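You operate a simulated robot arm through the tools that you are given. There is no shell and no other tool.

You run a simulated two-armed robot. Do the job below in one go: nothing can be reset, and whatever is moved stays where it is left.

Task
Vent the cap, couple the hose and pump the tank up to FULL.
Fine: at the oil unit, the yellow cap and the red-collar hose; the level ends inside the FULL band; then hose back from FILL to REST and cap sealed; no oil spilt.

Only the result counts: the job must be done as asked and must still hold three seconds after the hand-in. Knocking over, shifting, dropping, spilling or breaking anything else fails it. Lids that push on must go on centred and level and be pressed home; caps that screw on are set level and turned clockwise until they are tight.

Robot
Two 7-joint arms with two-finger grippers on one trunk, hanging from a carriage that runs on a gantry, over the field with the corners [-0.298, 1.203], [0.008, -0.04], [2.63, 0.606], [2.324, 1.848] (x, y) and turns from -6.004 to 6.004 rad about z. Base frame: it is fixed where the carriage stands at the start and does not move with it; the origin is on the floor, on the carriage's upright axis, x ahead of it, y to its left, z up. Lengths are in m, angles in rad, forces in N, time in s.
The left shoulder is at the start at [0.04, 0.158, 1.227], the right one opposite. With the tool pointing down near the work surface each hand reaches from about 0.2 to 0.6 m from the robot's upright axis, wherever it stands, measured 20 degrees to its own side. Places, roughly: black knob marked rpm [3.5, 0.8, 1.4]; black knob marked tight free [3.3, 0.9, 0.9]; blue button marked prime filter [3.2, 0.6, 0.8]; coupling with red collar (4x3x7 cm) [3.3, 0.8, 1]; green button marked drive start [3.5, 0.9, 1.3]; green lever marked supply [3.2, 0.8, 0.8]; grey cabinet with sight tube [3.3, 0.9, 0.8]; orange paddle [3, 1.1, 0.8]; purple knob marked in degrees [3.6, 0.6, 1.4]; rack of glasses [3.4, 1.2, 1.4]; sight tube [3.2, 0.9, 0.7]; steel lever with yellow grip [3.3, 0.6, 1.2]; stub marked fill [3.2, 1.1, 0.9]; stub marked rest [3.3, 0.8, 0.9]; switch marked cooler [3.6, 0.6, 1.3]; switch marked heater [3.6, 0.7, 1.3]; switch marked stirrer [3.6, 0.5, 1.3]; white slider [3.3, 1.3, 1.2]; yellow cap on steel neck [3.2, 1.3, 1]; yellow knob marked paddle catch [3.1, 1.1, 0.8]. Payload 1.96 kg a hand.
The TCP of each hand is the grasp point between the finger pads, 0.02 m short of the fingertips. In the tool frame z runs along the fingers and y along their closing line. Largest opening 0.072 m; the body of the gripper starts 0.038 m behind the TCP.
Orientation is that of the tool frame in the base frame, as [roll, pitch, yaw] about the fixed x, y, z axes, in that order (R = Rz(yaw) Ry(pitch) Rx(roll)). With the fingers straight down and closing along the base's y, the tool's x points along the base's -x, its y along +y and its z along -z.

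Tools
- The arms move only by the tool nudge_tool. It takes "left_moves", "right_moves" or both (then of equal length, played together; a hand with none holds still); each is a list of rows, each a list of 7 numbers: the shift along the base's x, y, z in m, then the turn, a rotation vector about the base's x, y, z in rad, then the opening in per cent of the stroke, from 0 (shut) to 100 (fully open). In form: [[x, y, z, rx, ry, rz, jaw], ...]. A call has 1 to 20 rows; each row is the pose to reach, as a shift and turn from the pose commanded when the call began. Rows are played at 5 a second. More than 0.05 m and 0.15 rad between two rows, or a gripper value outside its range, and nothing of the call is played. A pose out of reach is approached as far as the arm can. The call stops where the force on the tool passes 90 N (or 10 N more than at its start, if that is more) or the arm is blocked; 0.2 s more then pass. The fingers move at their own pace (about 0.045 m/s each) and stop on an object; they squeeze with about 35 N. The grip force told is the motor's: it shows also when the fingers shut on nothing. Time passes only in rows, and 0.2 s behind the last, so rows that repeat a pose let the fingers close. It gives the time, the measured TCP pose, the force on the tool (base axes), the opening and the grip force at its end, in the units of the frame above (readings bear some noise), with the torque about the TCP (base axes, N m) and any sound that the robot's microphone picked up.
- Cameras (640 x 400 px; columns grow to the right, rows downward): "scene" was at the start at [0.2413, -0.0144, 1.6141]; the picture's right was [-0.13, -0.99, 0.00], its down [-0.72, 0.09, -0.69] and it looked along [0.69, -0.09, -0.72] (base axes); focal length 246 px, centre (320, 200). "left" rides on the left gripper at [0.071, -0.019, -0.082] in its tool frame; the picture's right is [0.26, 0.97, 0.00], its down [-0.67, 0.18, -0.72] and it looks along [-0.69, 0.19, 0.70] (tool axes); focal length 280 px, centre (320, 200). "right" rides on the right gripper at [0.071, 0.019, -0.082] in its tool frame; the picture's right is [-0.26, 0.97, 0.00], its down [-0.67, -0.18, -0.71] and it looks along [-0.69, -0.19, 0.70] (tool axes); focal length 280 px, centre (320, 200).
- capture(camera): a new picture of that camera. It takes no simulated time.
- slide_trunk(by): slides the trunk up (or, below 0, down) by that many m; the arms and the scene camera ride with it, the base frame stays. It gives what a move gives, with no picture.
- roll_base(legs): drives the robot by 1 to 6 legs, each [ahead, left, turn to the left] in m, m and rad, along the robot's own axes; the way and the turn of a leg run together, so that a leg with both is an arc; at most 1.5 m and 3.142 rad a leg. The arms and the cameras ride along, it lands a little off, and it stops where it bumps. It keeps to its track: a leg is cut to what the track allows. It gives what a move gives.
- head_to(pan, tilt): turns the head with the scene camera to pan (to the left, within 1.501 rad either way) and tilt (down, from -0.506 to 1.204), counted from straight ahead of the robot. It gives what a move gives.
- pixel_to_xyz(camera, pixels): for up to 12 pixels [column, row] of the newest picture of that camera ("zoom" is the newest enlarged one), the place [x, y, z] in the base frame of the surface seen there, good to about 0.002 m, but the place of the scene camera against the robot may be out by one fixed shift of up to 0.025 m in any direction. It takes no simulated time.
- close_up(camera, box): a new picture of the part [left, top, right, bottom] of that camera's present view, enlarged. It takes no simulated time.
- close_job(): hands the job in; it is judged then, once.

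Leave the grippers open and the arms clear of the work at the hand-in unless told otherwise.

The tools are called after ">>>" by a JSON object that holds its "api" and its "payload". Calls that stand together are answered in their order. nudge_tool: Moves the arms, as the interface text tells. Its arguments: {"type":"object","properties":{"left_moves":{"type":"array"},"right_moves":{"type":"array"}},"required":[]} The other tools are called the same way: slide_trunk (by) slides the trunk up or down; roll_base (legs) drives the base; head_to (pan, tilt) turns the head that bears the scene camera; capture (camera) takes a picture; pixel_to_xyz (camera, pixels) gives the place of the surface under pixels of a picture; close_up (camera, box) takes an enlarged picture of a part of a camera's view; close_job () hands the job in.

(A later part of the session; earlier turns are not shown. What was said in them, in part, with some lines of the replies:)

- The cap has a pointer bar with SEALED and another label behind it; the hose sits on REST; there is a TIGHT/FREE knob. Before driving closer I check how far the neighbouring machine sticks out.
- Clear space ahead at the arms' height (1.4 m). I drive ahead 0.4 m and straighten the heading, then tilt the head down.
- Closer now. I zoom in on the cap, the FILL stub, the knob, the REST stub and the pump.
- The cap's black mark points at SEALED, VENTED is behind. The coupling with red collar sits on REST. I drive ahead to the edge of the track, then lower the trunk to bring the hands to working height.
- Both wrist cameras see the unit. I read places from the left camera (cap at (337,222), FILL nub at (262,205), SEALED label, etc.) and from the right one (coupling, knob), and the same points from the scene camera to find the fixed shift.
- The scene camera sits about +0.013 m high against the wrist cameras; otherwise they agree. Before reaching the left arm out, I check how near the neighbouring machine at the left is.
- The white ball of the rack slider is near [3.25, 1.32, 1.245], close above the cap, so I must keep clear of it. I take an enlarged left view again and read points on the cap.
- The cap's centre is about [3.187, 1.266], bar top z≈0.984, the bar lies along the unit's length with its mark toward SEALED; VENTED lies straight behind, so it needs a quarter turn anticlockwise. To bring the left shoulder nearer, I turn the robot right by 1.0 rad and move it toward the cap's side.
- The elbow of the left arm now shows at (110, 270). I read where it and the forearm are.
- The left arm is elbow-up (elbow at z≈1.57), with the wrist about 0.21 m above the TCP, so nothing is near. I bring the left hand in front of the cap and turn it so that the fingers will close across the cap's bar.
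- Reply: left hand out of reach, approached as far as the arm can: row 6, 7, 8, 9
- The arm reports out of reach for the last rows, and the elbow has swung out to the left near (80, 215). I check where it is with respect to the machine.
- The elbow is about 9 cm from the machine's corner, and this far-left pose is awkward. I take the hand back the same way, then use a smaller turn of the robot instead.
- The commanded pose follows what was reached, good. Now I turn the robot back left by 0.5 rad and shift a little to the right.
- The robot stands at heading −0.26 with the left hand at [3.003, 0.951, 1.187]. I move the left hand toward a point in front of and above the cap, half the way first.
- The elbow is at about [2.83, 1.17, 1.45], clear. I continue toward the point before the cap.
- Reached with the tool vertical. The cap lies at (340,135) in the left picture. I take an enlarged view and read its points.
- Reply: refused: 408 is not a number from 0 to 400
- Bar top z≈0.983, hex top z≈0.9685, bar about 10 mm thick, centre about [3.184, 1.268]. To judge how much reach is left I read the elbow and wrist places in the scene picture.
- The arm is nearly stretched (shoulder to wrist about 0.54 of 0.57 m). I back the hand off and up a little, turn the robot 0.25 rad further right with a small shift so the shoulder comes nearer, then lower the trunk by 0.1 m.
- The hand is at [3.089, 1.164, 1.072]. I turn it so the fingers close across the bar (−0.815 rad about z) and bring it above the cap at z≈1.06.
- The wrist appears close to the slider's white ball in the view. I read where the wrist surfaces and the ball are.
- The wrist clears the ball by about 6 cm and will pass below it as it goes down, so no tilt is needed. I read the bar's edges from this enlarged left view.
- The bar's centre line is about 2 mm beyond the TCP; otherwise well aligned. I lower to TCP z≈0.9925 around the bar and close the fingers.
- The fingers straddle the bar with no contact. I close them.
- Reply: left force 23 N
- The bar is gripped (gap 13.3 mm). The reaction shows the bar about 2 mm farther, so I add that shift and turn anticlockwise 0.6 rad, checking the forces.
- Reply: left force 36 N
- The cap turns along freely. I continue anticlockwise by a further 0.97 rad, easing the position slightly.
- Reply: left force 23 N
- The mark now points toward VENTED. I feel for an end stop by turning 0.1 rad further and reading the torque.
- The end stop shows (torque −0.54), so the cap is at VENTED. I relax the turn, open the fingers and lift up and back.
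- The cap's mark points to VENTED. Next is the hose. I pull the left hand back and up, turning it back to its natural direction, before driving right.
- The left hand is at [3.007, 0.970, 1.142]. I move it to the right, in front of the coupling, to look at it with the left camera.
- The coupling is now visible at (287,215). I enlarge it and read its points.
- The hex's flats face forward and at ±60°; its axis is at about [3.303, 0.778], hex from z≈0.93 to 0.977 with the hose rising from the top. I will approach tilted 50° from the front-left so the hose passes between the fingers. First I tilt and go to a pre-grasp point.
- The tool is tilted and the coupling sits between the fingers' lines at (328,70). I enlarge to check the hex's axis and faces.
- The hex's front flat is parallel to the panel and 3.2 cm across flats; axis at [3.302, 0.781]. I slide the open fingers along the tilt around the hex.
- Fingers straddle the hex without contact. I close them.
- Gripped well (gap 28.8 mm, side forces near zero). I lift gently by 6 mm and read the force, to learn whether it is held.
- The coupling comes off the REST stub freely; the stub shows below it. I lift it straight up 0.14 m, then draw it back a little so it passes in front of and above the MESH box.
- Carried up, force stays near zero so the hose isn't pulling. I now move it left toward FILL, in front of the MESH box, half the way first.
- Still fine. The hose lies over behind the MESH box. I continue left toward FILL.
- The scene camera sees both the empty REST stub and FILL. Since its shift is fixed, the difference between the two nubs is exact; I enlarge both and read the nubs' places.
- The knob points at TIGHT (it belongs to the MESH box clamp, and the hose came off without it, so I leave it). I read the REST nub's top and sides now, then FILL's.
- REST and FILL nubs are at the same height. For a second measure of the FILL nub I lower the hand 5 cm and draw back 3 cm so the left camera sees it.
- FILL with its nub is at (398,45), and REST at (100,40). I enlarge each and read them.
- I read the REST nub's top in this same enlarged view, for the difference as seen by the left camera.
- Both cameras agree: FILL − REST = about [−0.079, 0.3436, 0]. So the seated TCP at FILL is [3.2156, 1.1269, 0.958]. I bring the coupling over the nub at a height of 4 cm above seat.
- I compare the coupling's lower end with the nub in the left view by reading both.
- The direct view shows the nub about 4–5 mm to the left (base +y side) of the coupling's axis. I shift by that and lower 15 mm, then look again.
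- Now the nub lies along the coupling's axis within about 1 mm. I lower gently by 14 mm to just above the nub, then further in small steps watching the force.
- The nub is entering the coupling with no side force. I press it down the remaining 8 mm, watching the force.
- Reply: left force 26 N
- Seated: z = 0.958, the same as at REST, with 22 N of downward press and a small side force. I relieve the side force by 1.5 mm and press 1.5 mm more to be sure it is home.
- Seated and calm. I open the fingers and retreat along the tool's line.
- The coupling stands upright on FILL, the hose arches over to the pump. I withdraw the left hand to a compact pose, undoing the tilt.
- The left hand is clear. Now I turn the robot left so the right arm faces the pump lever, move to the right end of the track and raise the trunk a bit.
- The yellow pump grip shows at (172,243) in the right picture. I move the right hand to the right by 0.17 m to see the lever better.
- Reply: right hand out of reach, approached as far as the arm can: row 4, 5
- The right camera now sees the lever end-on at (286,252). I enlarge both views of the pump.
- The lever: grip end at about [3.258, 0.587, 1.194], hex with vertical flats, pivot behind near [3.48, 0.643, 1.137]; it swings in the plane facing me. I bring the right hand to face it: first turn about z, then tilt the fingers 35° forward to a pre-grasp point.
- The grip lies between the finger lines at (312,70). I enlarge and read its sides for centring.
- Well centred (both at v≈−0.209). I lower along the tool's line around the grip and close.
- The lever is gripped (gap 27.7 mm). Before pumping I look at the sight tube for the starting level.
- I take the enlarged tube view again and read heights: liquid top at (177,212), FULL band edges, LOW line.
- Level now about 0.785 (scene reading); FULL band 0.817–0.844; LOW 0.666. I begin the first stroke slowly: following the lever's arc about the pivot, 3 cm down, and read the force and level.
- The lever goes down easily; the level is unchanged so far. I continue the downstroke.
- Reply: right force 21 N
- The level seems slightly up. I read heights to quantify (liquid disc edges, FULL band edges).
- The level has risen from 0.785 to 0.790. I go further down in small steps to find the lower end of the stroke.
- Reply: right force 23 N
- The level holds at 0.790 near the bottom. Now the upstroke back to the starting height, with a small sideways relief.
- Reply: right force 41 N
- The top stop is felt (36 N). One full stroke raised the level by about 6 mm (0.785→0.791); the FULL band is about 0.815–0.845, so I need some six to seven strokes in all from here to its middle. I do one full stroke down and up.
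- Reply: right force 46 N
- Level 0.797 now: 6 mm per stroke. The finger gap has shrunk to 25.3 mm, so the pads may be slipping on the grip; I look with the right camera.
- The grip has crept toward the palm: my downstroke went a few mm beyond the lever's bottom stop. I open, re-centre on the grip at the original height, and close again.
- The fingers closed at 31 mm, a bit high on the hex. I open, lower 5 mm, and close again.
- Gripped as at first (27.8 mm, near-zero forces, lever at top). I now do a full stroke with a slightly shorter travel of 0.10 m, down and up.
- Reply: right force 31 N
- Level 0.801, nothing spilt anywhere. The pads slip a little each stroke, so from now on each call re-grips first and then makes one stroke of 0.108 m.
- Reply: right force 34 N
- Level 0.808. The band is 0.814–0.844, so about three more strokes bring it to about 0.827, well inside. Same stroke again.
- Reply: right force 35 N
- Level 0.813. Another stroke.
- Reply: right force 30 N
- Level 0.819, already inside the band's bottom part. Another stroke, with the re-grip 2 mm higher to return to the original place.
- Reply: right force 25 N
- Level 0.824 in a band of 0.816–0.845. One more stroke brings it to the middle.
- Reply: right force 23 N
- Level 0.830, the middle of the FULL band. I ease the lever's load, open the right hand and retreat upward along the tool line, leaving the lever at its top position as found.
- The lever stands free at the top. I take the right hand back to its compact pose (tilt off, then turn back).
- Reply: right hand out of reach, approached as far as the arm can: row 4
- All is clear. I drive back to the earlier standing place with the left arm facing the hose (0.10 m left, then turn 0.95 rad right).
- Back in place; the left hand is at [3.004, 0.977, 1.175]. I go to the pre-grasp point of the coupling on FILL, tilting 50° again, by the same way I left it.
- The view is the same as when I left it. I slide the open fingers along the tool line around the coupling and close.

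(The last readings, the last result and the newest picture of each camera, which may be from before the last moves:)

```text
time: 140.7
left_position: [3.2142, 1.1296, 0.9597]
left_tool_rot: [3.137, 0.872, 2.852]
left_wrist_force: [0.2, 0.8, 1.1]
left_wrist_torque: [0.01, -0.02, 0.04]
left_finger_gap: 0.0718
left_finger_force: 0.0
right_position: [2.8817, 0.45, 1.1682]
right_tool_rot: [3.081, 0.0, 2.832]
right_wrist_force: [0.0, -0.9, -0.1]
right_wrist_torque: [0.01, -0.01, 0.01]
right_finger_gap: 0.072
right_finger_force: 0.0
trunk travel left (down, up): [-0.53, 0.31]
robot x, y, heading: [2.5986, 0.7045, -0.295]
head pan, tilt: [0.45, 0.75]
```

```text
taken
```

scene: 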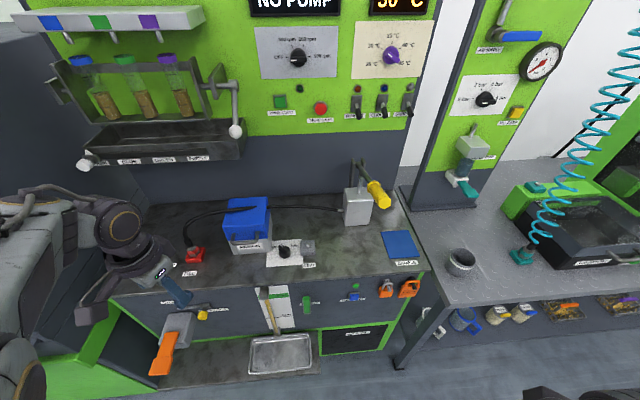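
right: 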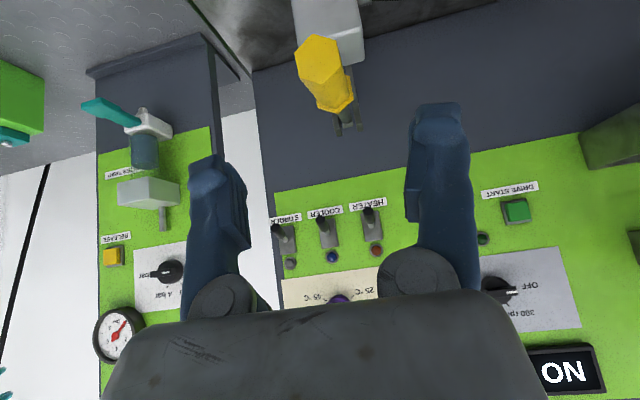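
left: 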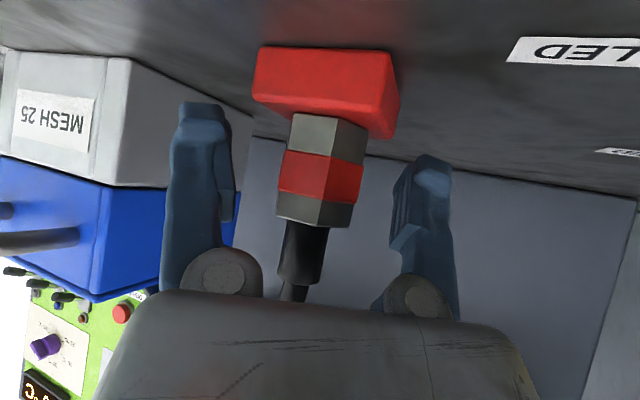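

Same picture as before at REST. I close and then lift gently.

>>> {"api": "nudge_tool", "payload": {"left_moves": [[0, 0, 0, 0, 0, 0, 0], [0, 0, 0, 0, 0, 0, 0], [0, 0, 0, 0, 0, 0, 0], [0, 0, 0, 0, 0, 0, 0]]}}

>>> {"api": "nudge_tool", "payload": {"left_moves": [[0, 0, 0.003, 0, 0, 0, 0], [0, 0, 0.006, 0, 0, 0, 0], [0, 0, 0.01, 0, 0, 0, 0]]}}

>>> {"api": "capture", "payload": {"camera": "left"}}

```text
time: 141.7
left_position: [3.2143, 1.1303, 0.9586]
left_tool_rot: [3.134, 0.873, 2.853]
left_wrist_force: [2.9, 1.9, -1.6]
left_wrist_torque: [-0.01, -0.02, 0.03]
left_finger_gap: 0.029
left_finger_force: 35.0
right_position: [2.8812, 0.4479, 1.1675]
right_tool_rot: [3.083, 0.001, 2.833]
right_wrist_force: [-0.3, -0.3, -0.6]
right_wrist_torque: [0.03, -0.03, -0.01]
right_finger_gap: 0.0719
right_finger_force: 0.1
trunk travel left (down, up): [-0.53, 0.31]
robot x, y, heading: [2.6023, 0.7033, -0.305]
head pan, tilt: [0.45, 0.75]
```

```text
time: 142.4
left_position: [3.2141, 1.1282, 0.9685]
left_tool_rot: [3.136, 0.873, 2.853]
left_wrist_force: [-1.1, -0.4, -0.3]
left_wrist_torque: [0.02, -0.03, -0.05]
left_finger_gap: 0.0286
left_finger_force: 35.0
right_position: [2.881, 0.4497, 1.1681]
right_tool_rot: [3.084, 0.001, 2.833]
right_wrist_force: [-0.4, 0.7, 0.1]
right_wrist_torque: [0.03, -0.03, 0.02]
right_finger_gap: 0.0719
right_finger_force: 0.1
trunk travel left (down, up): [-0.53, 0.31]
robot x, y, heading: [2.6026, 0.7055, -0.303]
head pan, tilt: [0.45, 0.75]
```

```text
taken
```

left: 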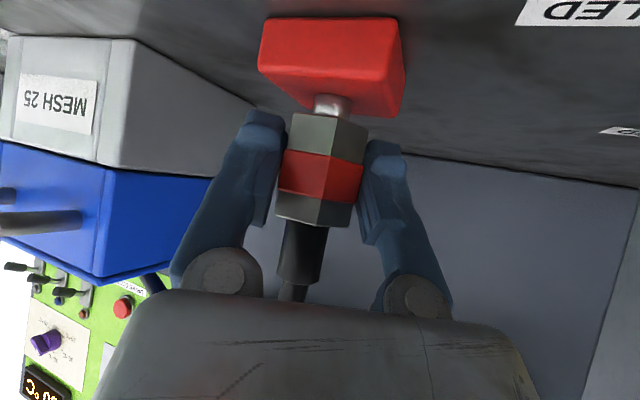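

It comes off FILL freely. I lift it straight up, draw back, and carry it right, in front of the MESH box, toward REST.

>>> {"api": "nudge_tool", "payload": {"left_moves": [[0, 0, 0.03, 0, 0, 0, 0], [0, 0, 0.06, 0, 0, 0, 0], [0, 0, 0.09, 0, 0, 0, 0], [0, 0, 0.12, 0, 0, 0, 0], [0, 0, 0.1415, 0, 0, 0, 0], [-0.034, -0.0084, 0.1415, 0, 0, 0, 0], [-0.068, -0.0167, 0.1415, 0, 0, 0, 0], [-0.0575, -0.0596, 0.1415, 0, 0, 0, 0], [-0.0469, -0.1024, 0.1415, 0, 0, 0, 0], [-0.0364, -0.1453, 0.1415, 0, 0, 0, 0], [-0.0258, -0.1881, 0.1415, 0, 0, 0, 0], [-0.0153, -0.231, 0.1415, 0, 0, 0, 0], [-0.0047, -0.2738, 0.1415, 0, 0, 0, 0], [0.0059, -0.3167, 0.1415, 0, 0, 0, 0], [0.0164, -0.3595, 0.1415, 0, 0, 0, 0], [0.0164, -0.3595, 0.1415, 0, 0, 0, 0]]}}

>>> {"api": "capture", "payload": {"camera": "left"}}

>>> {"api": "capture", "payload": {"camera": "scene"}}

```text
time: 145.8
left_position: [3.2294, 0.7687, 1.1115]
left_tool_rot: [3.137, 0.873, 2.851]
left_wrist_force: [-0.2, 0.4, -0.7]
left_wrist_torque: [0.0, 0.0, -0.03]
left_finger_gap: 0.0288
left_finger_force: 35.0
right_position: [2.8822, 0.4495, 1.1674]
right_tool_rot: [3.081, 0.001, 2.831]
right_wrist_force: [0.3, 0.9, -0.1]
right_wrist_torque: [0.01, 0.0, -0.01]
right_finger_gap: 0.0718
right_finger_force: 0.1
trunk travel left (down, up): [-0.53, 0.31]
robot x, y, heading: [2.6007, 0.703, -0.298]
head pan, tilt: [0.45, 0.75]
```

```text
taken
```

left: 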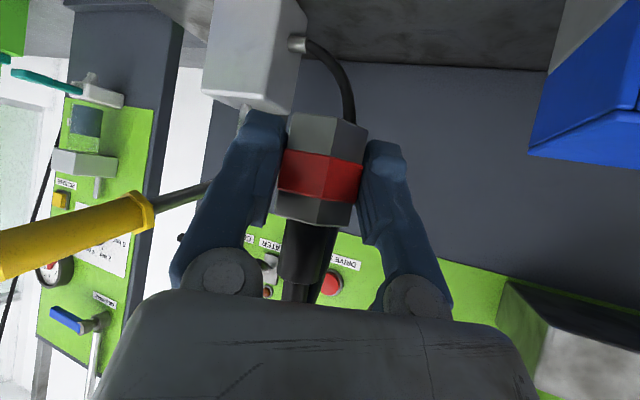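

```text
taken
```

scene: 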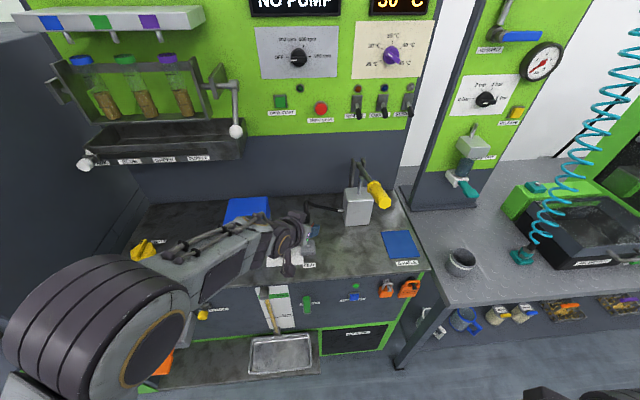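

The coupling is before REST at height. I move it forward over REST and down to 4 cm above the seat.

>>> {"api": "nudge_tool", "payload": {"left_moves": [[0.0213, 0.0051, 0, 0, 0, 0, 0], [0.0427, 0.0101, 0, 0, 0, 0, 0], [0.064, 0.0152, 0, 0, 0, 0, 0], [0.064, 0.0152, -0.038, 0, 0, 0, 0], [0.064, 0.0152, -0.076, 0, 0, 0, 0], [0.064, 0.0152, -0.114, 0, 0, 0, 0], [0.064, 0.0152, -0.114, 0, 0, 0, 0]]}}

>>> {"api": "capture", "payload": {"camera": "left"}}

>>> {"api": "close_up", "payload": {"camera": "left", "box": [250, 0, 442, 120]}}

```text
time: 147.4
left_position: [3.2951, 0.7852, 0.9973]
left_tool_rot: [3.135, 0.873, 2.852]
left_wrist_force: [0.5, 0.6, -0.8]
left_wrist_torque: [0.0, 0.05, 0.0]
left_finger_gap: 0.0291
left_finger_force: 35.2
right_position: [2.8812, 0.4486, 1.1677]
right_tool_rot: [3.083, -0.001, 2.833]
right_wrist_force: [-0.1, 0.8, -0.4]
right_wrist_torque: [0.02, -0.02, 0.01]
right_finger_gap: 0.072
right_finger_force: 0.0
trunk travel left (down, up): [-0.53, 0.31]
robot x, y, heading: [2.6026, 0.7098, -0.303]
head pan, tilt: [0.45, 0.75]
```

```text
taken
```

left: 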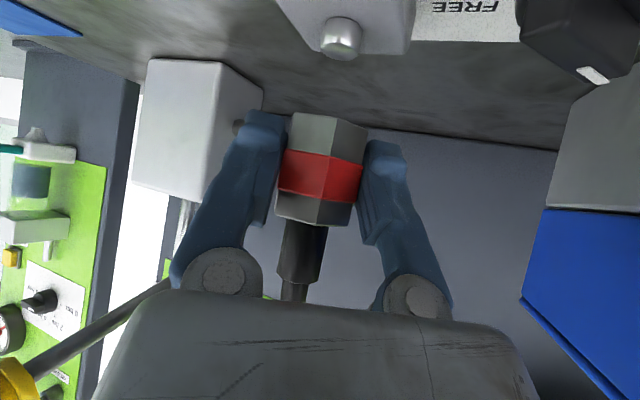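

```text
3.33 times, centred on (346, 60) of left
```

zoom: 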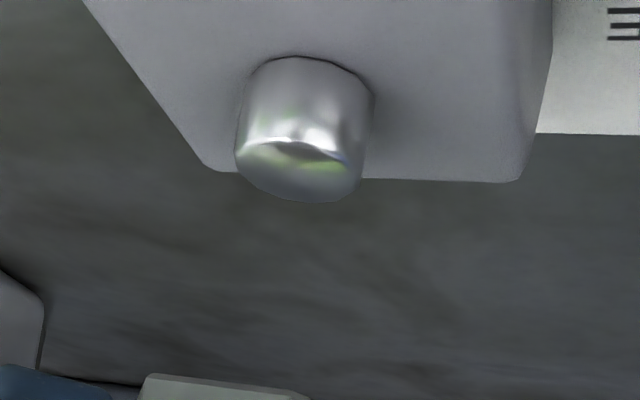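

The nub shows at (340,52), nearly where it should be for alignment (about 1.5 mm off). I shift by [−0.0015, −0.0014] and lower 15 mm, then look again.

>>> {"api": "nudge_tool", "payload": {"left_moves": [[-0.0015, -0.0014, -0.005, 0, 0, 0, 0], [-0.0015, -0.0014, -0.013, 0, 0, 0, 0], [-0.0015, -0.0014, -0.013, 0, 0, 0, 0]]}}

>>> {"api": "close_up", "payload": {"camera": "left", "box": [250, 20, 442, 140]}}

```text
time: 148.2
left_position: [3.2935, 0.7829, 0.9844]
left_tool_rot: [3.134, 0.873, 2.852]
left_wrist_force: [0.7, -0.4, -0.5]
left_wrist_torque: [-0.02, 0.01, -0.02]
left_finger_gap: 0.0286
left_finger_force: 35.3
right_position: [2.8819, 0.4493, 1.1671]
right_tool_rot: [3.082, -0.001, 2.832]
right_wrist_force: [-0.5, 0.5, 0.3]
right_wrist_torque: [0.0, 0.0, 0.01]
right_finger_gap: 0.0721
right_finger_force: 0.2
trunk travel left (down, up): [-0.53, 0.31]
robot x, y, heading: [2.596, 0.7046, -0.299]
head pan, tilt: [0.45, 0.75]
```

```text
3.33 times, centred on (346, 80) of left
```

zoom: 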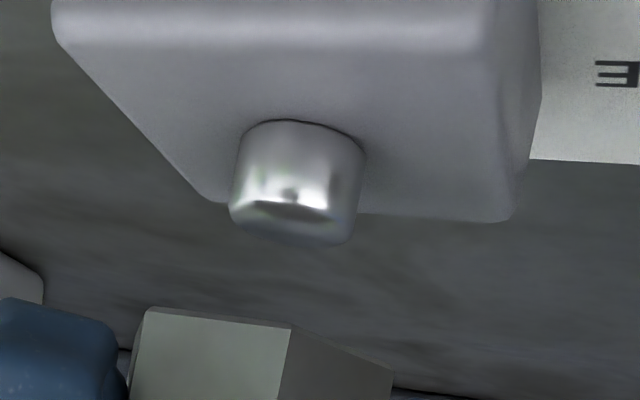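

The view matches the seated geometry at FILL within about 1 mm. I lower gently in steps onto the REST nub.

>>> {"api": "nudge_tool", "payload": {"left_moves": [[0, 0, -0.007, 0, 0, 0, 0], [0, 0, -0.014, 0, 0, 0, 0], [0, 0, -0.017, 0, 0, 0, 0], [0, 0, -0.019, 0, 0, 0, 0]]}}

>>> {"api": "close_up", "payload": {"camera": "left", "box": [250, 30, 442, 150]}}

```text
time: 149.2
left_position: [3.2939, 0.7833, 0.9644]
left_tool_rot: [3.133, 0.871, 2.851]
left_wrist_force: [0.1, -0.3, -0.8]
left_wrist_torque: [0.01, 0.01, -0.01]
left_finger_gap: 0.0288
left_finger_force: 34.5
right_position: [2.8807, 0.4486, 1.1682]
right_tool_rot: [3.083, -0.001, 2.834]
right_wrist_force: [1.4, 0.2, 0.3]
right_wrist_torque: [-0.02, 0.01, -0.03]
right_finger_gap: 0.0721
right_finger_force: 0.1
trunk travel left (down, up): [-0.53, 0.31]
robot x, y, heading: [2.5997, 0.7082, -0.302]
head pan, tilt: [0.45, 0.75]
```

```text
3.33 times, centred on (346, 90) of left
```

zoom: 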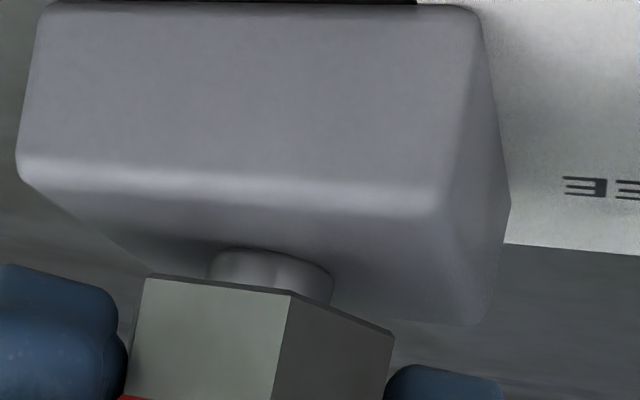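

The nub enters the coupling with no side force. I press it down the last 7 mm.

>>> {"api": "nudge_tool", "payload": {"left_moves": [[0, 0, -0.002, 0, 0, 0, 0], [0, 0, -0.004, 0, 0, 0, 0], [0, 0, -0.006, 0, 0, 0, 0], [0, 0, -0.0075, 0, 0, 0, 0], [0, 0, -0.0085, 0, 0, 0, 0]]}}

>>> {"api": "close_up", "payload": {"camera": "left", "box": [250, 30, 442, 150]}}

```text
time: 150.4
left_position: [3.2943, 0.7836, 0.9584]
left_tool_rot: [3.134, 0.877, 2.85]
left_wrist_force: [-9.1, 2.0, 22.7]
left_wrist_torque: [-0.05, -0.12, -0.02]
left_finger_gap: 0.0291
left_finger_force: 34.8
right_position: [2.8827, 0.4488, 1.1682]
right_tool_rot: [3.083, -0.001, 2.833]
right_wrist_force: [-0.1, -0.2, 0.7]
right_wrist_torque: [0.0, -0.04, 0.0]
right_finger_gap: 0.0724
right_finger_force: 0.0
trunk travel left (down, up): [-0.53, 0.31]
robot x, y, heading: [2.598, 0.7075, -0.304]
head pan, tilt: [0.45, 0.75]
```

```text
3.33 times, centred on (346, 90) of left
```

zoom: 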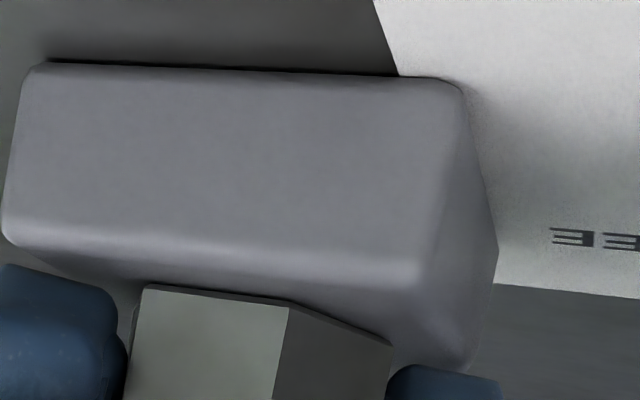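

Seated at z = 0.958, as at the start, with 23 N press. I press 1.5 mm more, relax, then open and retreat along the tool line.

>>> {"api": "nudge_tool", "payload": {"left_moves": [[-0.0006, 0, -0.0015, 0, 0, 0, 0], [-0.0006, 0, -0.0015, 0, 0, 0, 0], [-0.0006, 0, 0.0006, 0, 0, 0, 0], [-0.0006, 0, 0.0006, 0, 0, 0, 50], [-0.0006, 0, 0.0006, 0, 0, 0, 100], [-0.0006, 0, 0.0006, 0, 0, 0, 100], [-0.0006, 0, 0.0006, 0, 0, 0, 100], [-0.0184, 0.0053, 0.0161, 0, 0, 0, 100], [-0.0368, 0.0107, 0.0322, 0, 0, 0, 100], [-0.0552, 0.016, 0.0482, 0, 0, 0, 100], [-0.0736, 0.0213, 0.0643, 0, 0, 0, 100], [-0.1, 0.029, 0.087, 0, 0, 0, 100]]}}

>>> {"api": "capture", "payload": {"camera": "left"}}

>>> {"api": "close_up", "payload": {"camera": "scene", "box": [110, 195, 430, 395]}}

```text
time: 153.1
left_position: [3.1925, 0.8114, 1.0419]
left_tool_rot: [3.135, 0.872, 2.851]
left_wrist_force: [0.4, 0.1, 0.3]
left_wrist_torque: [0.02, 0.0, 0.0]
left_finger_gap: 0.0721
left_finger_force: 0.1
right_position: [2.8803, 0.4492, 1.1684]
right_tool_rot: [3.082, -0.002, 2.833]
right_wrist_force: [-0.1, -0.7, -0.3]
right_wrist_torque: [0.01, 0.0, 0.01]
right_finger_gap: 0.0722
right_finger_force: 0.0
trunk travel left (down, up): [-0.53, 0.31]
robot x, y, heading: [2.5999, 0.7064, -0.3]
head pan, tilt: [0.45, 0.75]
```

```text
taken
```

left: 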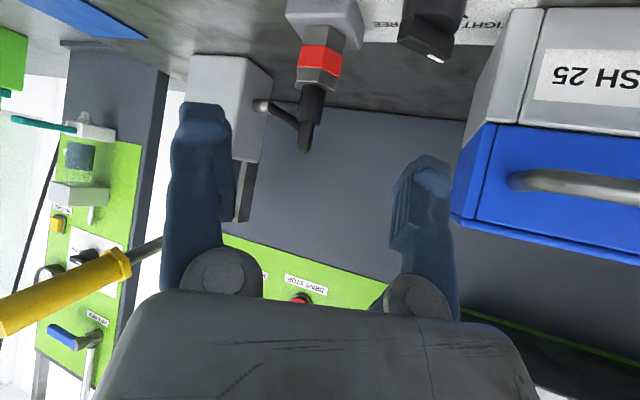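

```text
2.00 times, centred on (270, 295) of scene
```

zoom: 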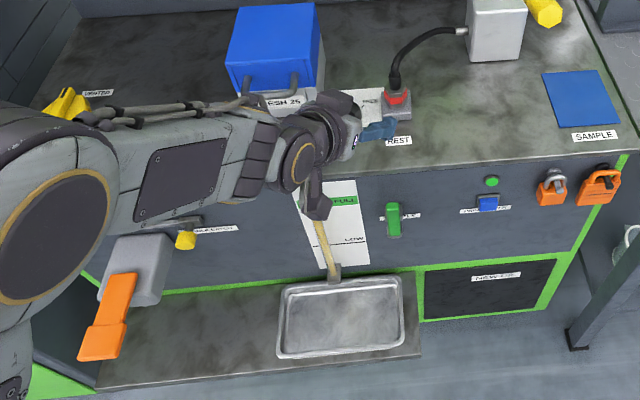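

The coupling stands on REST as at the beginning. I withdraw the left hand to its compact pose, undoing the tilt.

>>> {"api": "nudge_tool", "payload": {"left_moves": [[-0.035, 0.006, 0.02, 0.0304, 0.1048, 0, 100], [-0.065, 0.015, 0.04, 0.0608, 0.2096, 0, 100], [-0.09, 0.035, 0.06, 0.0911, 0.3144, 0, 100], [-0.11, 0.06, 0.08, 0.1215, 0.4193, 0, 100], [-0.13, 0.09, 0.095, 0.1519, 0.5241, 0, 100], [-0.15, 0.12, 0.1, 0.1823, 0.6289, 0, 100], [-0.17, 0.145, 0.105, 0.2126, 0.7337, 0, 100], [-0.1885, 0.1656, 0.108, 0.243, 0.8385, 0, 100]]}}

>>> {"api": "roll_base", "payload": {"legs": [[-0.175, 0.288, 0], [0, 0, -0.21]]}}

>>> {"api": "head_to", "payload": {"pan": 0.5, "tilt": 0.8}}

>>> {"api": "capture", "payload": {"camera": "scene"}}

>>> {"api": "capture", "payload": {"camera": "left"}}

```text
time: 154.8
left_position: [3.0049, 0.9783, 1.1512]
left_tool_rot: [-3.141, -0.001, 2.854]
left_wrist_force: [1.3, 0.7, -0.6]
left_wrist_torque: [0.0, 0.0, -0.01]
left_finger_gap: 0.0721
left_finger_force: 0.0
right_position: [2.8818, 0.449, 1.1675]
right_tool_rot: [3.082, 0.0, 2.833]
right_wrist_force: [-0.9, -0.5, 0.1]
right_wrist_torque: [0.01, -0.02, -0.02]
right_finger_gap: 0.0718
right_finger_force: 0.1
trunk travel left (down, up): [-0.53, 0.31]
robot x, y, heading: [2.6005, 0.707, -0.303]
head pan, tilt: [0.45, 0.75]
```

```text
time: 157.8
left_position: [2.9694, 1.2185, 1.1526]
left_tool_rot: [-3.141, 0.0, 2.65]
left_wrist_force: [0.0, -0.6, -0.8]
left_wrist_torque: [0.0, 0.03, 0.03]
left_finger_gap: 0.0717
left_finger_force: 0.0
right_position: [2.7409, 0.7263, 1.1668]
right_tool_rot: [3.081, 0.002, 2.627]
right_wrist_force: [-0.7, -0.5, -0.1]
right_wrist_torque: [-0.01, 0.03, 0.0]
right_finger_gap: 0.072
right_finger_force: 0.0
trunk travel left (down, up): [-0.53, 0.31]
robot x, y, heading: [2.5179, 1.0331, -0.506]
head pan, tilt: [0.45, 0.75]
```

```text
time: 158.5
left_position: [2.9698, 1.2186, 1.1515]
left_tool_rot: [3.141, 0.0, 2.649]
left_wrist_force: [-0.5, 0.2, -0.2]
left_wrist_torque: [0.01, 0.01, 0.03]
left_finger_gap: 0.0721
left_finger_force: 0.1
right_position: [2.741, 0.7258, 1.1674]
right_tool_rot: [3.081, 0.0, 2.627]
right_wrist_force: [0.1, 0.4, -0.5]
right_wrist_torque: [0.0, -0.01, 0.0]
right_finger_gap: 0.0724
right_finger_force: 0.1
trunk travel left (down, up): [-0.53, 0.31]
robot x, y, heading: [2.5171, 1.0351, -0.503]
head pan, tilt: [0.499, 0.799]
```

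```text
taken
```

scene: 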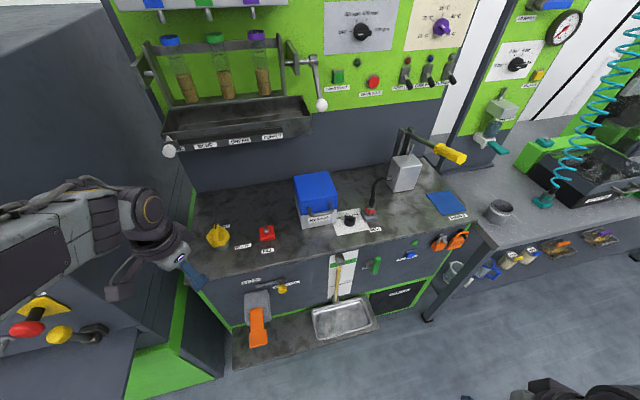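

```text
taken
```

left: 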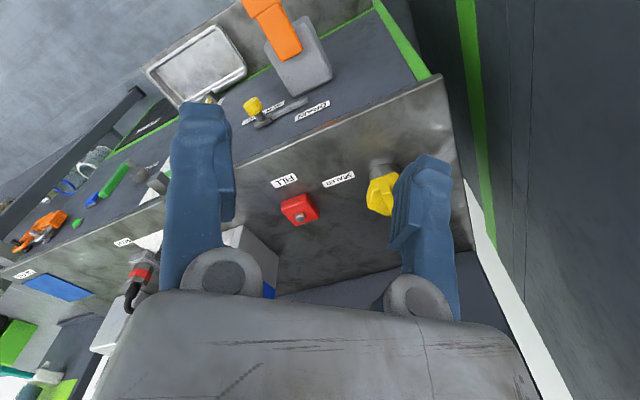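

In place before the cap. I bring the left hand above the cap with the fingers set to close along the panel's length (bar now points back), at z≈1.06.

>>> {"api": "nudge_tool", "payload": {"left_moves": [[0.02, 0.004, -0.012, 0, 0, 0.1223, 100], [0.04, 0.008, -0.024, 0, 0, 0.2447, 100], [0.06, 0.012, -0.036, 0, 0, 0.367, 100], [0.08, 0.016, -0.048, 0, 0, 0.4893, 100], [0.1, 0.02, -0.06, 0, 0, 0.6117, 100], [0.12, 0.0244, -0.07, 0, 0, 0.734, 80], [0.1525, 0.0325, -0.08, 0, 0, 0.734, 60], [0.185, 0.041, -0.09, 0, 0, 0.734, 50], [0.2172, 0.049, -0.09, 0, 0, 0.734, 50], [0.2172, 0.049, -0.09, 0, 0, 0.734, 50]]}}

>>> {"api": "capture", "payload": {"camera": "left"}}

>>> {"api": "close_up", "payload": {"camera": "left", "box": [240, 0, 432, 120]}}

```text
time: 160.7
left_position: [3.1849, 1.2681, 1.0628]
left_tool_rot: [3.139, -0.002, -2.898]
left_wrist_force: [0.0, 0.2, 0.1]
left_wrist_torque: [-0.01, -0.01, 0.0]
left_finger_gap: 0.036
left_finger_force: 0.1
right_position: [2.7404, 0.7255, 1.1681]
right_tool_rot: [3.082, 0.001, 2.626]
right_wrist_force: [-0.3, -0.1, 0.9]
right_wrist_torque: [0.01, -0.03, 0.01]
right_finger_gap: 0.0719
right_finger_force: 0.0
trunk travel left (down, up): [-0.53, 0.31]
robot x, y, heading: [2.5195, 1.0378, -0.502]
head pan, tilt: [0.499, 0.799]
```

```text
taken
```

left: 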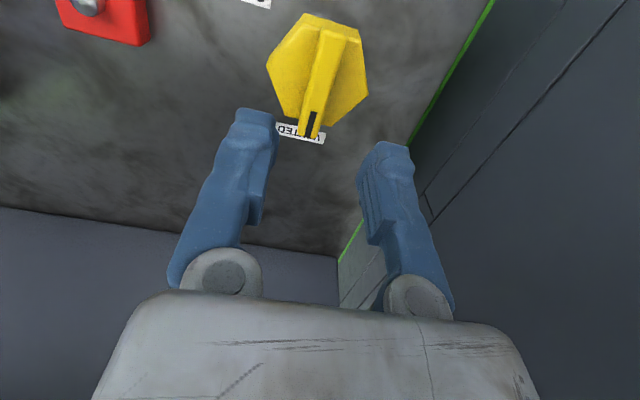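

```text
3.33 times, centred on (336, 60) of left
```

zoom: 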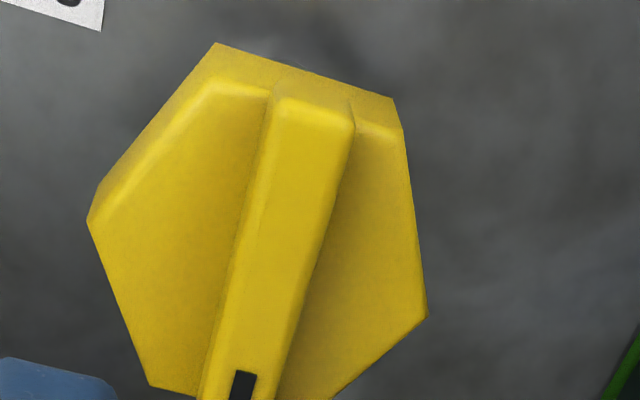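

I read the bar's edges to centre on it.

>>> {"api": "pixel_to_xyz", "payload": {"camera": "zoom", "pixels": [[310, 125], [275, 250], [245, 250], [305, 250], [245, 365], [220, 370], [285, 370], [295, 180], [265, 180], [325, 180]]}}

```text
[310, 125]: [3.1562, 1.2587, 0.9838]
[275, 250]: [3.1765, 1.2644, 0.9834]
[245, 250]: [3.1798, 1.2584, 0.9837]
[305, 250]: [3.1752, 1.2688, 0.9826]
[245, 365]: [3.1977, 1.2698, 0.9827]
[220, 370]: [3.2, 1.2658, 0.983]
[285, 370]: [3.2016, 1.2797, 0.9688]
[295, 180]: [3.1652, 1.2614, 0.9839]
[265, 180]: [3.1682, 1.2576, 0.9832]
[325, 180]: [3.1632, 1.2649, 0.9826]
```

The bar's centre line is 1.5 mm off; I correct, lower around it to z≈0.9925, and close.

>>> {"api": "nudge_tool", "payload": {"left_moves": [[0.0013, -0.0012, -0.03, 0, 0, 0, 50], [0.0013, -0.0012, -0.055, 0, 0, 0, 50], [0.0013, -0.0012, -0.0705, 0, 0, 0, 50], [0.0013, -0.0012, -0.0705, 0, 0, 0, 50], [0.0013, -0.0012, -0.0705, 0, 0, 0, 0], [0.0013, -0.0012, -0.0705, 0, 0, 0, 0], [0.0013, -0.0012, -0.0705, 0, 0, 0, 0], [0.0013, -0.0012, -0.0705, 0, 0, 0, 0]]}}

>>> {"api": "capture", "payload": {"camera": "left"}}

```text
time: 162.5
left_position: [3.1871, 1.2684, 0.992]
left_tool_rot: [3.139, 0.0, -2.897]
left_wrist_force: [2.4, 9.7, -9.2]
left_wrist_torque: [0.09, -0.04, 0.01]
left_finger_gap: 0.0134
left_finger_force: 39.8
right_position: [2.7404, 0.7267, 1.1679]
right_tool_rot: [3.078, -0.002, 2.627]
right_wrist_force: [0.2, 0.1, -0.3]
right_wrist_torque: [0.01, -0.01, 0.02]
right_finger_gap: 0.072
right_finger_force: 0.0
trunk travel left (down, up): [-0.53, 0.31]
robot x, y, heading: [2.513, 1.031, -0.502]
head pan, tilt: [0.499, 0.799]
```

```text
taken
```

left: 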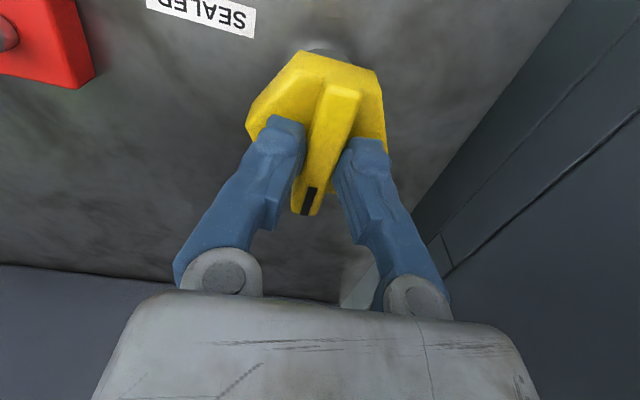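

The bar is gripped (gap 13.4 mm). I turn clockwise, first 0.8 rad.

>>> {"api": "nudge_tool", "payload": {"left_moves": [[0, 0.0008, 0.0005, 0, 0, -0.1, 0], [0, 0.0008, 0.0005, 0, 0, -0.2, 0], [0, 0.0008, 0.0005, 0, 0, -0.3, 0], [0, 0.0008, 0.0005, 0, 0, -0.4, 0], [0, 0.0008, 0.0005, 0, 0, -0.5, 0], [0, 0.0008, 0.0005, 0, 0, -0.6, 0], [0, 0.0008, 0.0005, 0, 0, -0.7, 0], [0, 0.0008, 0.0005, 0, 0, -0.8, 0]]}}

>>> {"api": "capture", "payload": {"camera": "left"}}

```text
time: 164.3
left_position: [3.1867, 1.267, 0.9916]
left_tool_rot: [3.141, -0.003, 2.582]
left_wrist_force: [4.6, 6.8, -12.8]
left_wrist_torque: [0.2, 0.14, 0.0]
left_finger_gap: 0.0133
left_finger_force: 40.0
right_position: [2.7403, 0.7263, 1.1675]
right_tool_rot: [3.081, 0.0, 2.628]
right_wrist_force: [-0.4, 1.0, 0.4]
right_wrist_torque: [-0.02, -0.02, 0.02]
right_finger_gap: 0.0719
right_finger_force: 0.0
trunk travel left (down, up): [-0.53, 0.31]
robot x, y, heading: [2.5142, 1.0328, -0.503]
head pan, tilt: [0.499, 0.799]
```

```text
taken
```

left: 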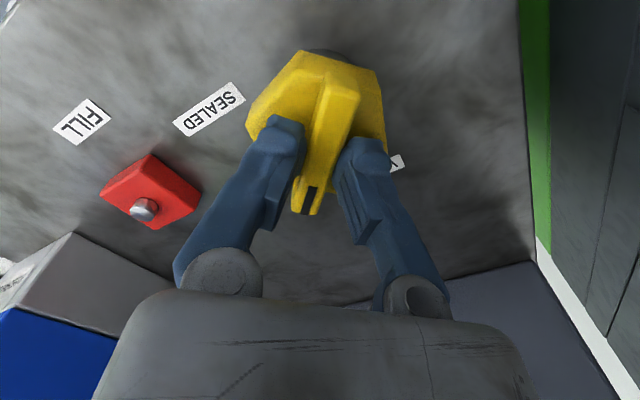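

The cap turns along. I continue clockwise by 0.77 rad to the sealed direction.

>>> {"api": "nudge_tool", "payload": {"left_moves": [[0.0003, 0, -0.0006, 0, 0, -0.1, 0], [0.0003, 0, -0.0006, 0, 0, -0.2, 0], [0.0003, 0, -0.0006, 0, 0, -0.3, 0], [0.0003, 0, -0.0006, 0, 0, -0.4, 0], [0.0003, 0, -0.0006, 0, 0, -0.5, 0], [0.0003, 0, -0.0006, 0, 0, -0.6, 0], [0.0003, 0, -0.0006, 0, 0, -0.7, 0], [0.0003, 0, -0.0006, 0, 0, -0.77, 0]]}}

>>> {"api": "capture", "payload": {"camera": "left"}}

```text
time: 166.1
left_position: [3.1879, 1.2668, 0.9923]
left_tool_rot: [-3.141, 0.001, 1.81]
left_wrist_force: [-20.2, -1.4, 30.5]
left_wrist_torque: [-0.18, 0.25, 0.08]
left_finger_gap: 0.0133
left_finger_force: 40.2
right_position: [2.7406, 0.7259, 1.1686]
right_tool_rot: [3.08, -0.002, 2.627]
right_wrist_force: [0.5, -0.8, 0.3]
right_wrist_torque: [0.01, 0.0, -0.03]
right_finger_gap: 0.0722
right_finger_force: 0.0
trunk travel left (down, up): [-0.53, 0.31]
robot x, y, heading: [2.5195, 1.0323, -0.503]
head pan, tilt: [0.499, 0.799]
```

```text
taken
```

left: 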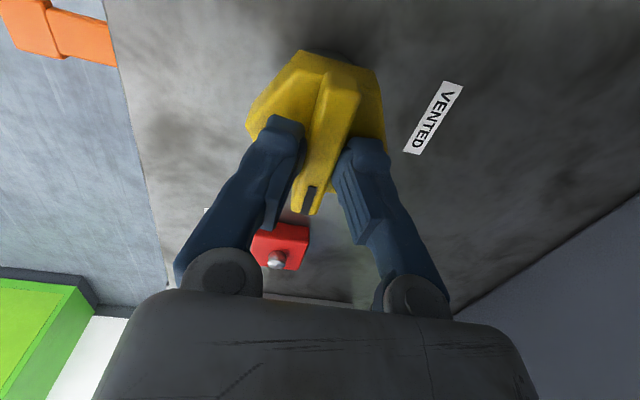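

Back at the original direction, torque still small. I turn a further 0.12 rad clockwise to make it tight against its stop.

>>> {"api": "nudge_tool", "payload": {"left_moves": [[-0.001, 0, 0.001, 0, 0, -0.04, 0], [-0.001, 0, 0.001, 0, 0, -0.08, 0], [-0.001, 0, 0.001, 0, 0, -0.12, 0], [-0.001, 0, 0.001, 0, 0, -0.12, 0]]}}

>>> {"api": "capture", "payload": {"camera": "left"}}

```text
time: 167.1
left_position: [3.1869, 1.2677, 0.9931]
left_tool_rot: [-3.141, 0.0, 1.694]
left_wrist_force: [1.1, 0.6, 0.1]
left_wrist_torque: [-0.08, -0.04, 0.56]
left_finger_gap: 0.0144
left_finger_force: 40.0
right_position: [2.7419, 0.7256, 1.1677]
right_tool_rot: [3.081, -0.001, 2.627]
right_wrist_force: [0.7, -0.6, 0.8]
right_wrist_torque: [-0.01, -0.01, -0.03]
right_finger_gap: 0.0722
right_finger_force: 0.1
trunk travel left (down, up): [-0.53, 0.31]
robot x, y, heading: [2.5159, 1.0342, -0.504]
head pan, tilt: [0.499, 0.799]
```

```text
taken
```

left: 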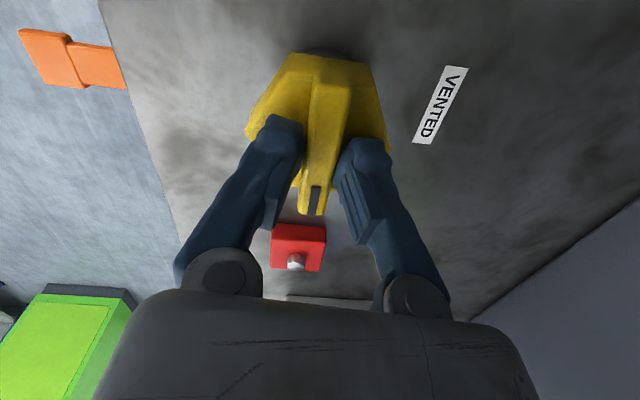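

Torque 0.56 against the stop: the cap is tight. I open the fingers in place, without turning back, lift and withdraw.

>>> {"api": "nudge_tool", "payload": {"left_moves": [[0, 0, 0, 0, 0, 0, 45], [0, 0, 0, 0, 0, 0, 45], [0, 0, 0, 0, 0, 0, 45], [0, 0, 0.02, 0, 0, 0, 45], [0, 0, 0.045, 0, 0, 0, 45], [-0.03, -0.0075, 0.06, 0, 0, 0, 60], [-0.06, -0.015, 0.075, 0, 0, 0, 100], [-0.097, -0.024, 0.09, 0, 0, 0, 100]]}}

>>> {"api": "capture", "payload": {"camera": "left"}}

>>> {"api": "close_up", "payload": {"camera": "scene", "box": [170, 190, 330, 290]}}

```text
time: 168.9
left_position: [3.089, 1.2419, 1.0847]
left_tool_rot: [3.139, 0.0, 1.697]
left_wrist_force: [0.1, -0.6, 0.7]
left_wrist_torque: [-0.02, 0.01, 0.0]
left_finger_gap: 0.072
left_finger_force: 0.1
right_position: [2.7403, 0.7264, 1.1689]
right_tool_rot: [3.081, 0.001, 2.628]
right_wrist_force: [0.0, 0.0, -0.5]
right_wrist_torque: [0.01, -0.02, -0.02]
right_finger_gap: 0.072
right_finger_force: 0.0
trunk travel left (down, up): [-0.53, 0.31]
robot x, y, heading: [2.5185, 1.034, -0.504]
head pan, tilt: [0.499, 0.799]
```

```text
taken
```

left: 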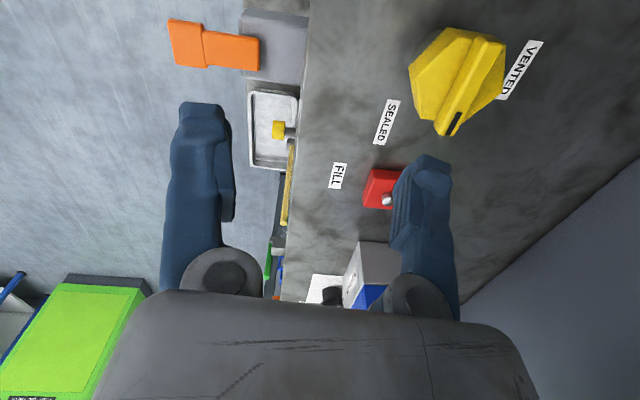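

```text
4.00 times, centred on (250, 240) of scene
```

zoom: 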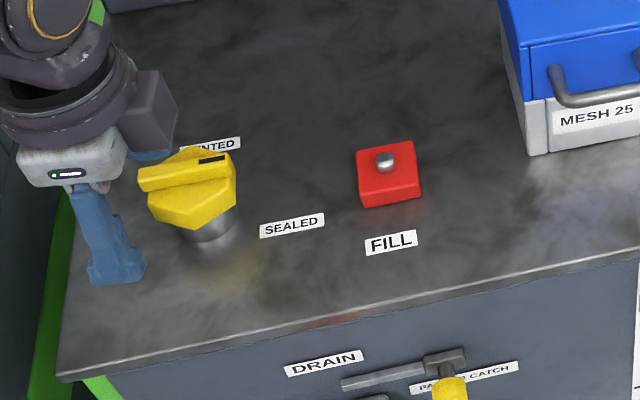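

The cap's mark points at SEALED again. I check the bar's direction by reading two points on it, and the level in the sight tube.

>>> {"api": "pixel_to_xyz", "payload": {"camera": "left", "pixels": [[490, 50], [475, 80], [460, 110], [482, 65], [455, 120]]}}

>>> {"api": "close_up", "payload": {"camera": "scene", "box": [300, 240, 380, 290]}}

>>> {"api": "pixel_to_xyz", "payload": {"camera": "zoom", "pixels": [[300, 80], [300, 110], [290, 130], [300, 150], [370, 110], [370, 130], [420, 110]]}}

```text
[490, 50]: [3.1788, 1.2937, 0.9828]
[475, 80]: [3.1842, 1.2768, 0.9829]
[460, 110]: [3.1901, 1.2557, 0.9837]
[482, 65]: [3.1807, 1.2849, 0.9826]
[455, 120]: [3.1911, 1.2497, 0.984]
```

```text
8.00 times, centred on (340, 265) of scene
```

zoom: 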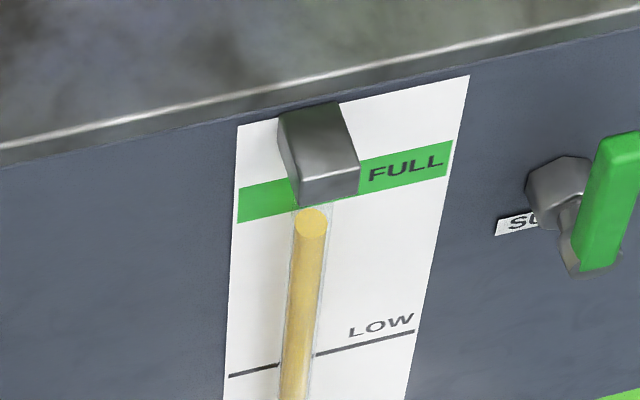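

```text
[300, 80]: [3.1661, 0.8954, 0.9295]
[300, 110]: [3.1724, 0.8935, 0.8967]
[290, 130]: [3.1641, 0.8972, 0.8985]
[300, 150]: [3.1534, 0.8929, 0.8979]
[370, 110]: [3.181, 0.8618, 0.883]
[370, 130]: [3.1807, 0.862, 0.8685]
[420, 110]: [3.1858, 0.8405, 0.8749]
```

The bar lies along the panel as at the start. I read the liquid's top disc at (311,222) against the FULL band.

>>> {"api": "pixel_to_xyz", "payload": {"camera": "zoom", "pixels": [[311, 212], [311, 222], [305, 225], [318, 225], [311, 235], [270, 185], [270, 212], [400, 155], [400, 185]]}}

>>> {"api": "close_up", "payload": {"camera": "scene", "box": [290, 190, 418, 270]}}

>>> {"api": "close_up", "payload": {"camera": "scene", "box": [200, 220, 420, 365]}}

```text
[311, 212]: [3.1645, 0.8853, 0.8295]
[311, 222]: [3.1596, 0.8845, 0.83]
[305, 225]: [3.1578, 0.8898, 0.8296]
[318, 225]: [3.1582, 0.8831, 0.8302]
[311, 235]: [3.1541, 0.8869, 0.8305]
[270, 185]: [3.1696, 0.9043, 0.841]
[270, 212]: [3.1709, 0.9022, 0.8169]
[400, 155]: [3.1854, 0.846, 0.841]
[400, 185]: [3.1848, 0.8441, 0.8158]
```

```text
5.00 times, centred on (354, 230) of scene
```

zoom: 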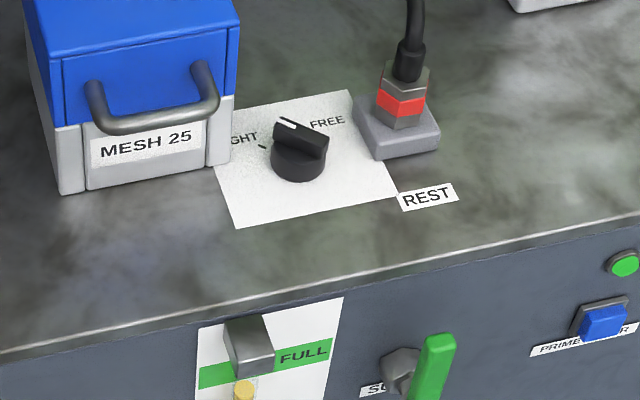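

```text
2.76 times, centred on (310, 292) of scene
```

zoom: 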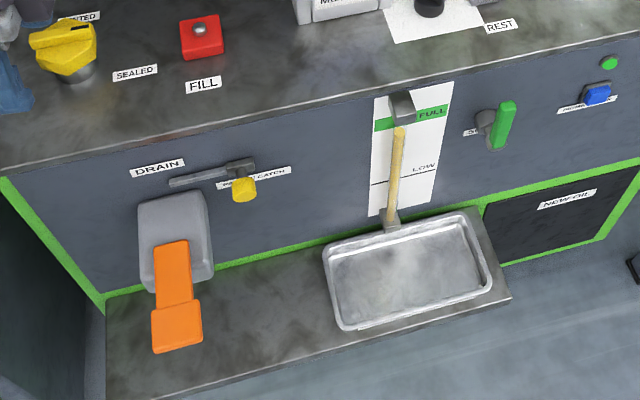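

Level 0.830, inside the band of about 0.815–0.843; hose on REST, cap sealed, nothing spilt. I withdraw the left hand and back the robot off a little so both arms are clear.

>>> {"api": "nudge_tool", "payload": {"left_moves": [[-0.0166, -0.0041, 0.01, 0, 0, 0.1329, 100], [-0.0333, -0.0082, 0.02, 0, 0, 0.2657, 100], [-0.0499, -0.0123, 0.03, 0, 0, 0.3986, 100], [-0.0666, -0.0164, 0.04, 0, 0, 0.5314, 100], [-0.0832, -0.0205, 0.05, 0, 0, 0.6643, 100], [-0.0999, -0.0246, 0.055, 0, 0, 0.7971, 100], [-0.1165, -0.0287, 0.06, 0, 0, 0.93, 100]]}}

>>> {"api": "roll_base", "payload": {"legs": [[-0.22, -0.2, 0]]}}

>>> {"api": "capture", "payload": {"camera": "scene"}}

>>> {"api": "close_up", "payload": {"camera": "scene", "box": [220, 160, 440, 300]}}

```text
time: 170.5
left_position: [2.9738, 1.215, 1.142]
left_tool_rot: [3.141, 0.0, 2.626]
left_wrist_force: [0.0, 0.0, 0.3]
left_wrist_torque: [-0.02, -0.01, 0.0]
left_finger_gap: 0.0719
left_finger_force: 0.0
right_position: [2.7419, 0.7249, 1.1669]
right_tool_rot: [3.08, -0.001, 2.627]
right_wrist_force: [-0.2, 0.6, 0.5]
right_wrist_torque: [0.02, 0.02, -0.02]
right_finger_gap: 0.0719
right_finger_force: 0.0
trunk travel left (down, up): [-0.53, 0.31]
robot x, y, heading: [2.5195, 1.0342, -0.503]
head pan, tilt: [0.499, 0.799]
```

```text
time: 172.5
left_position: [2.6841, 1.1416, 1.1416]
left_tool_rot: [3.141, 0.0, 2.62]
left_wrist_force: [-0.6, 0.3, 0.0]
left_wrist_torque: [0.0, -0.01, 0.0]
left_finger_gap: 0.0721
left_finger_force: 0.1
right_position: [2.4498, 0.6524, 1.1675]
right_tool_rot: [3.081, 0.0, 2.62]
right_wrist_force: [-0.1, -0.5, -0.8]
right_wrist_torque: [0.01, 0.01, 0.04]
right_finger_gap: 0.0719
right_finger_force: 0.1
trunk travel left (down, up): [-0.53, 0.31]
robot x, y, heading: [2.2332, 0.961, -0.509]
head pan, tilt: [0.499, 0.799]
```

```text
taken
```

scene: 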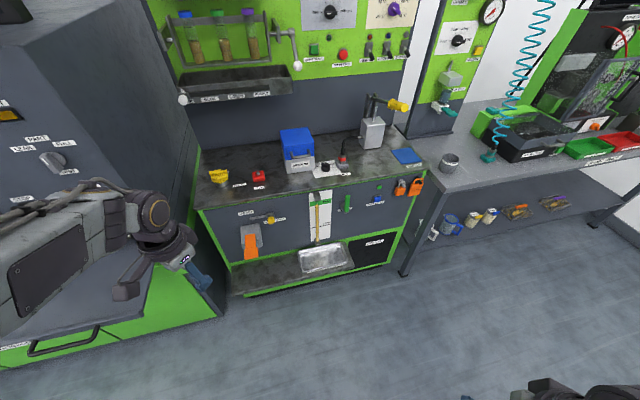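

```text
2.86 times, centred on (330, 230) of scene
```

zoom: 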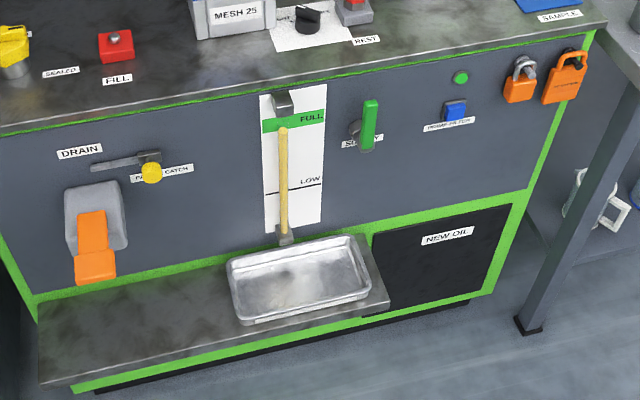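

The arms are clear and the level still stands at FULL. One last enlarged look at the cap and the hose.

>>> {"api": "close_up", "payload": {"camera": "scene", "box": [190, 130, 420, 215]}}

>>> {"api": "close_up", "payload": {"camera": "scene", "box": [195, 155, 275, 205]}}

>>> {"api": "close_up", "payload": {"camera": "scene", "box": [305, 130, 385, 190]}}

```text
2.78 times, centred on (305, 172) of scene
```

zoom: 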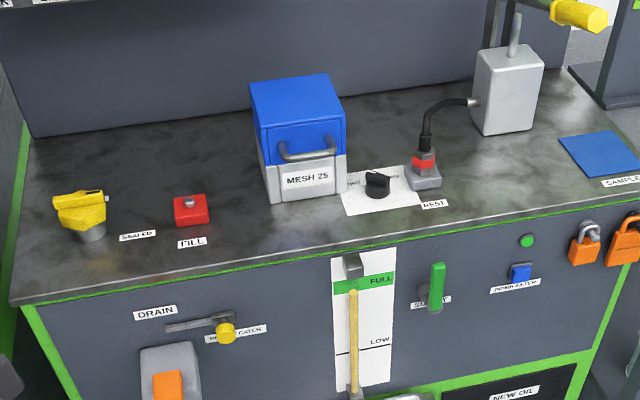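

```text
8.00 times, centred on (235, 180) of scene
```

zoom: 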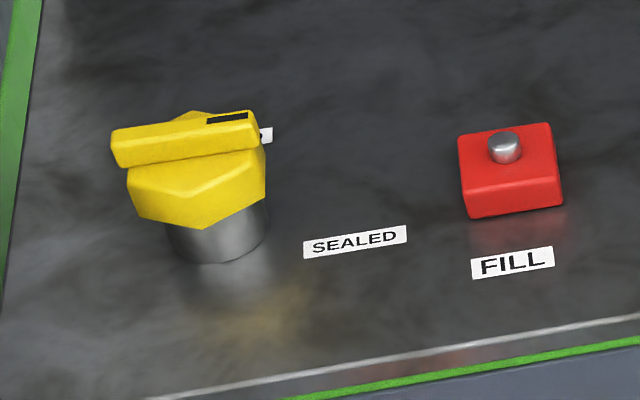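

```text
6.67 times, centred on (345, 160) of scene
```

zoom: 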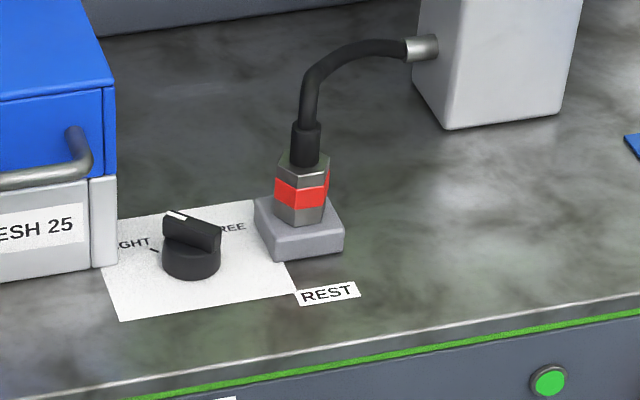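

The cap points at SEALED, the coupling sits square on REST, the level is in the FULL band, the grippers are open and clear. I hand the job in.

>>> {"api": "close_job", "payload": {}}

```text
The job is handed in.
```

The job is done and handed in; I have no word yet on how it was judged.

- **Level:** it reads 0.830 m, close to the middle of the FULL band, which runs from about 0.815 to 0.843 m. It took eight strokes of the pump lever.
- **Hose:** the red-collar coupling is back on the REST stub, upright and pressed down to the same height as at the start.
- **Cap:** it is turned clockwise against its stop, with the mark toward SEALED.
- **Oil:** I saw none spilt on the counter, the tray or the floor.

I left the TIGHT/FREE knob alone because the hose came off without it. I did not touch the supply lever, the prime button or the drain. The pump lever is back at its top position. Both grippers are open and the robot has backed away from the unit.
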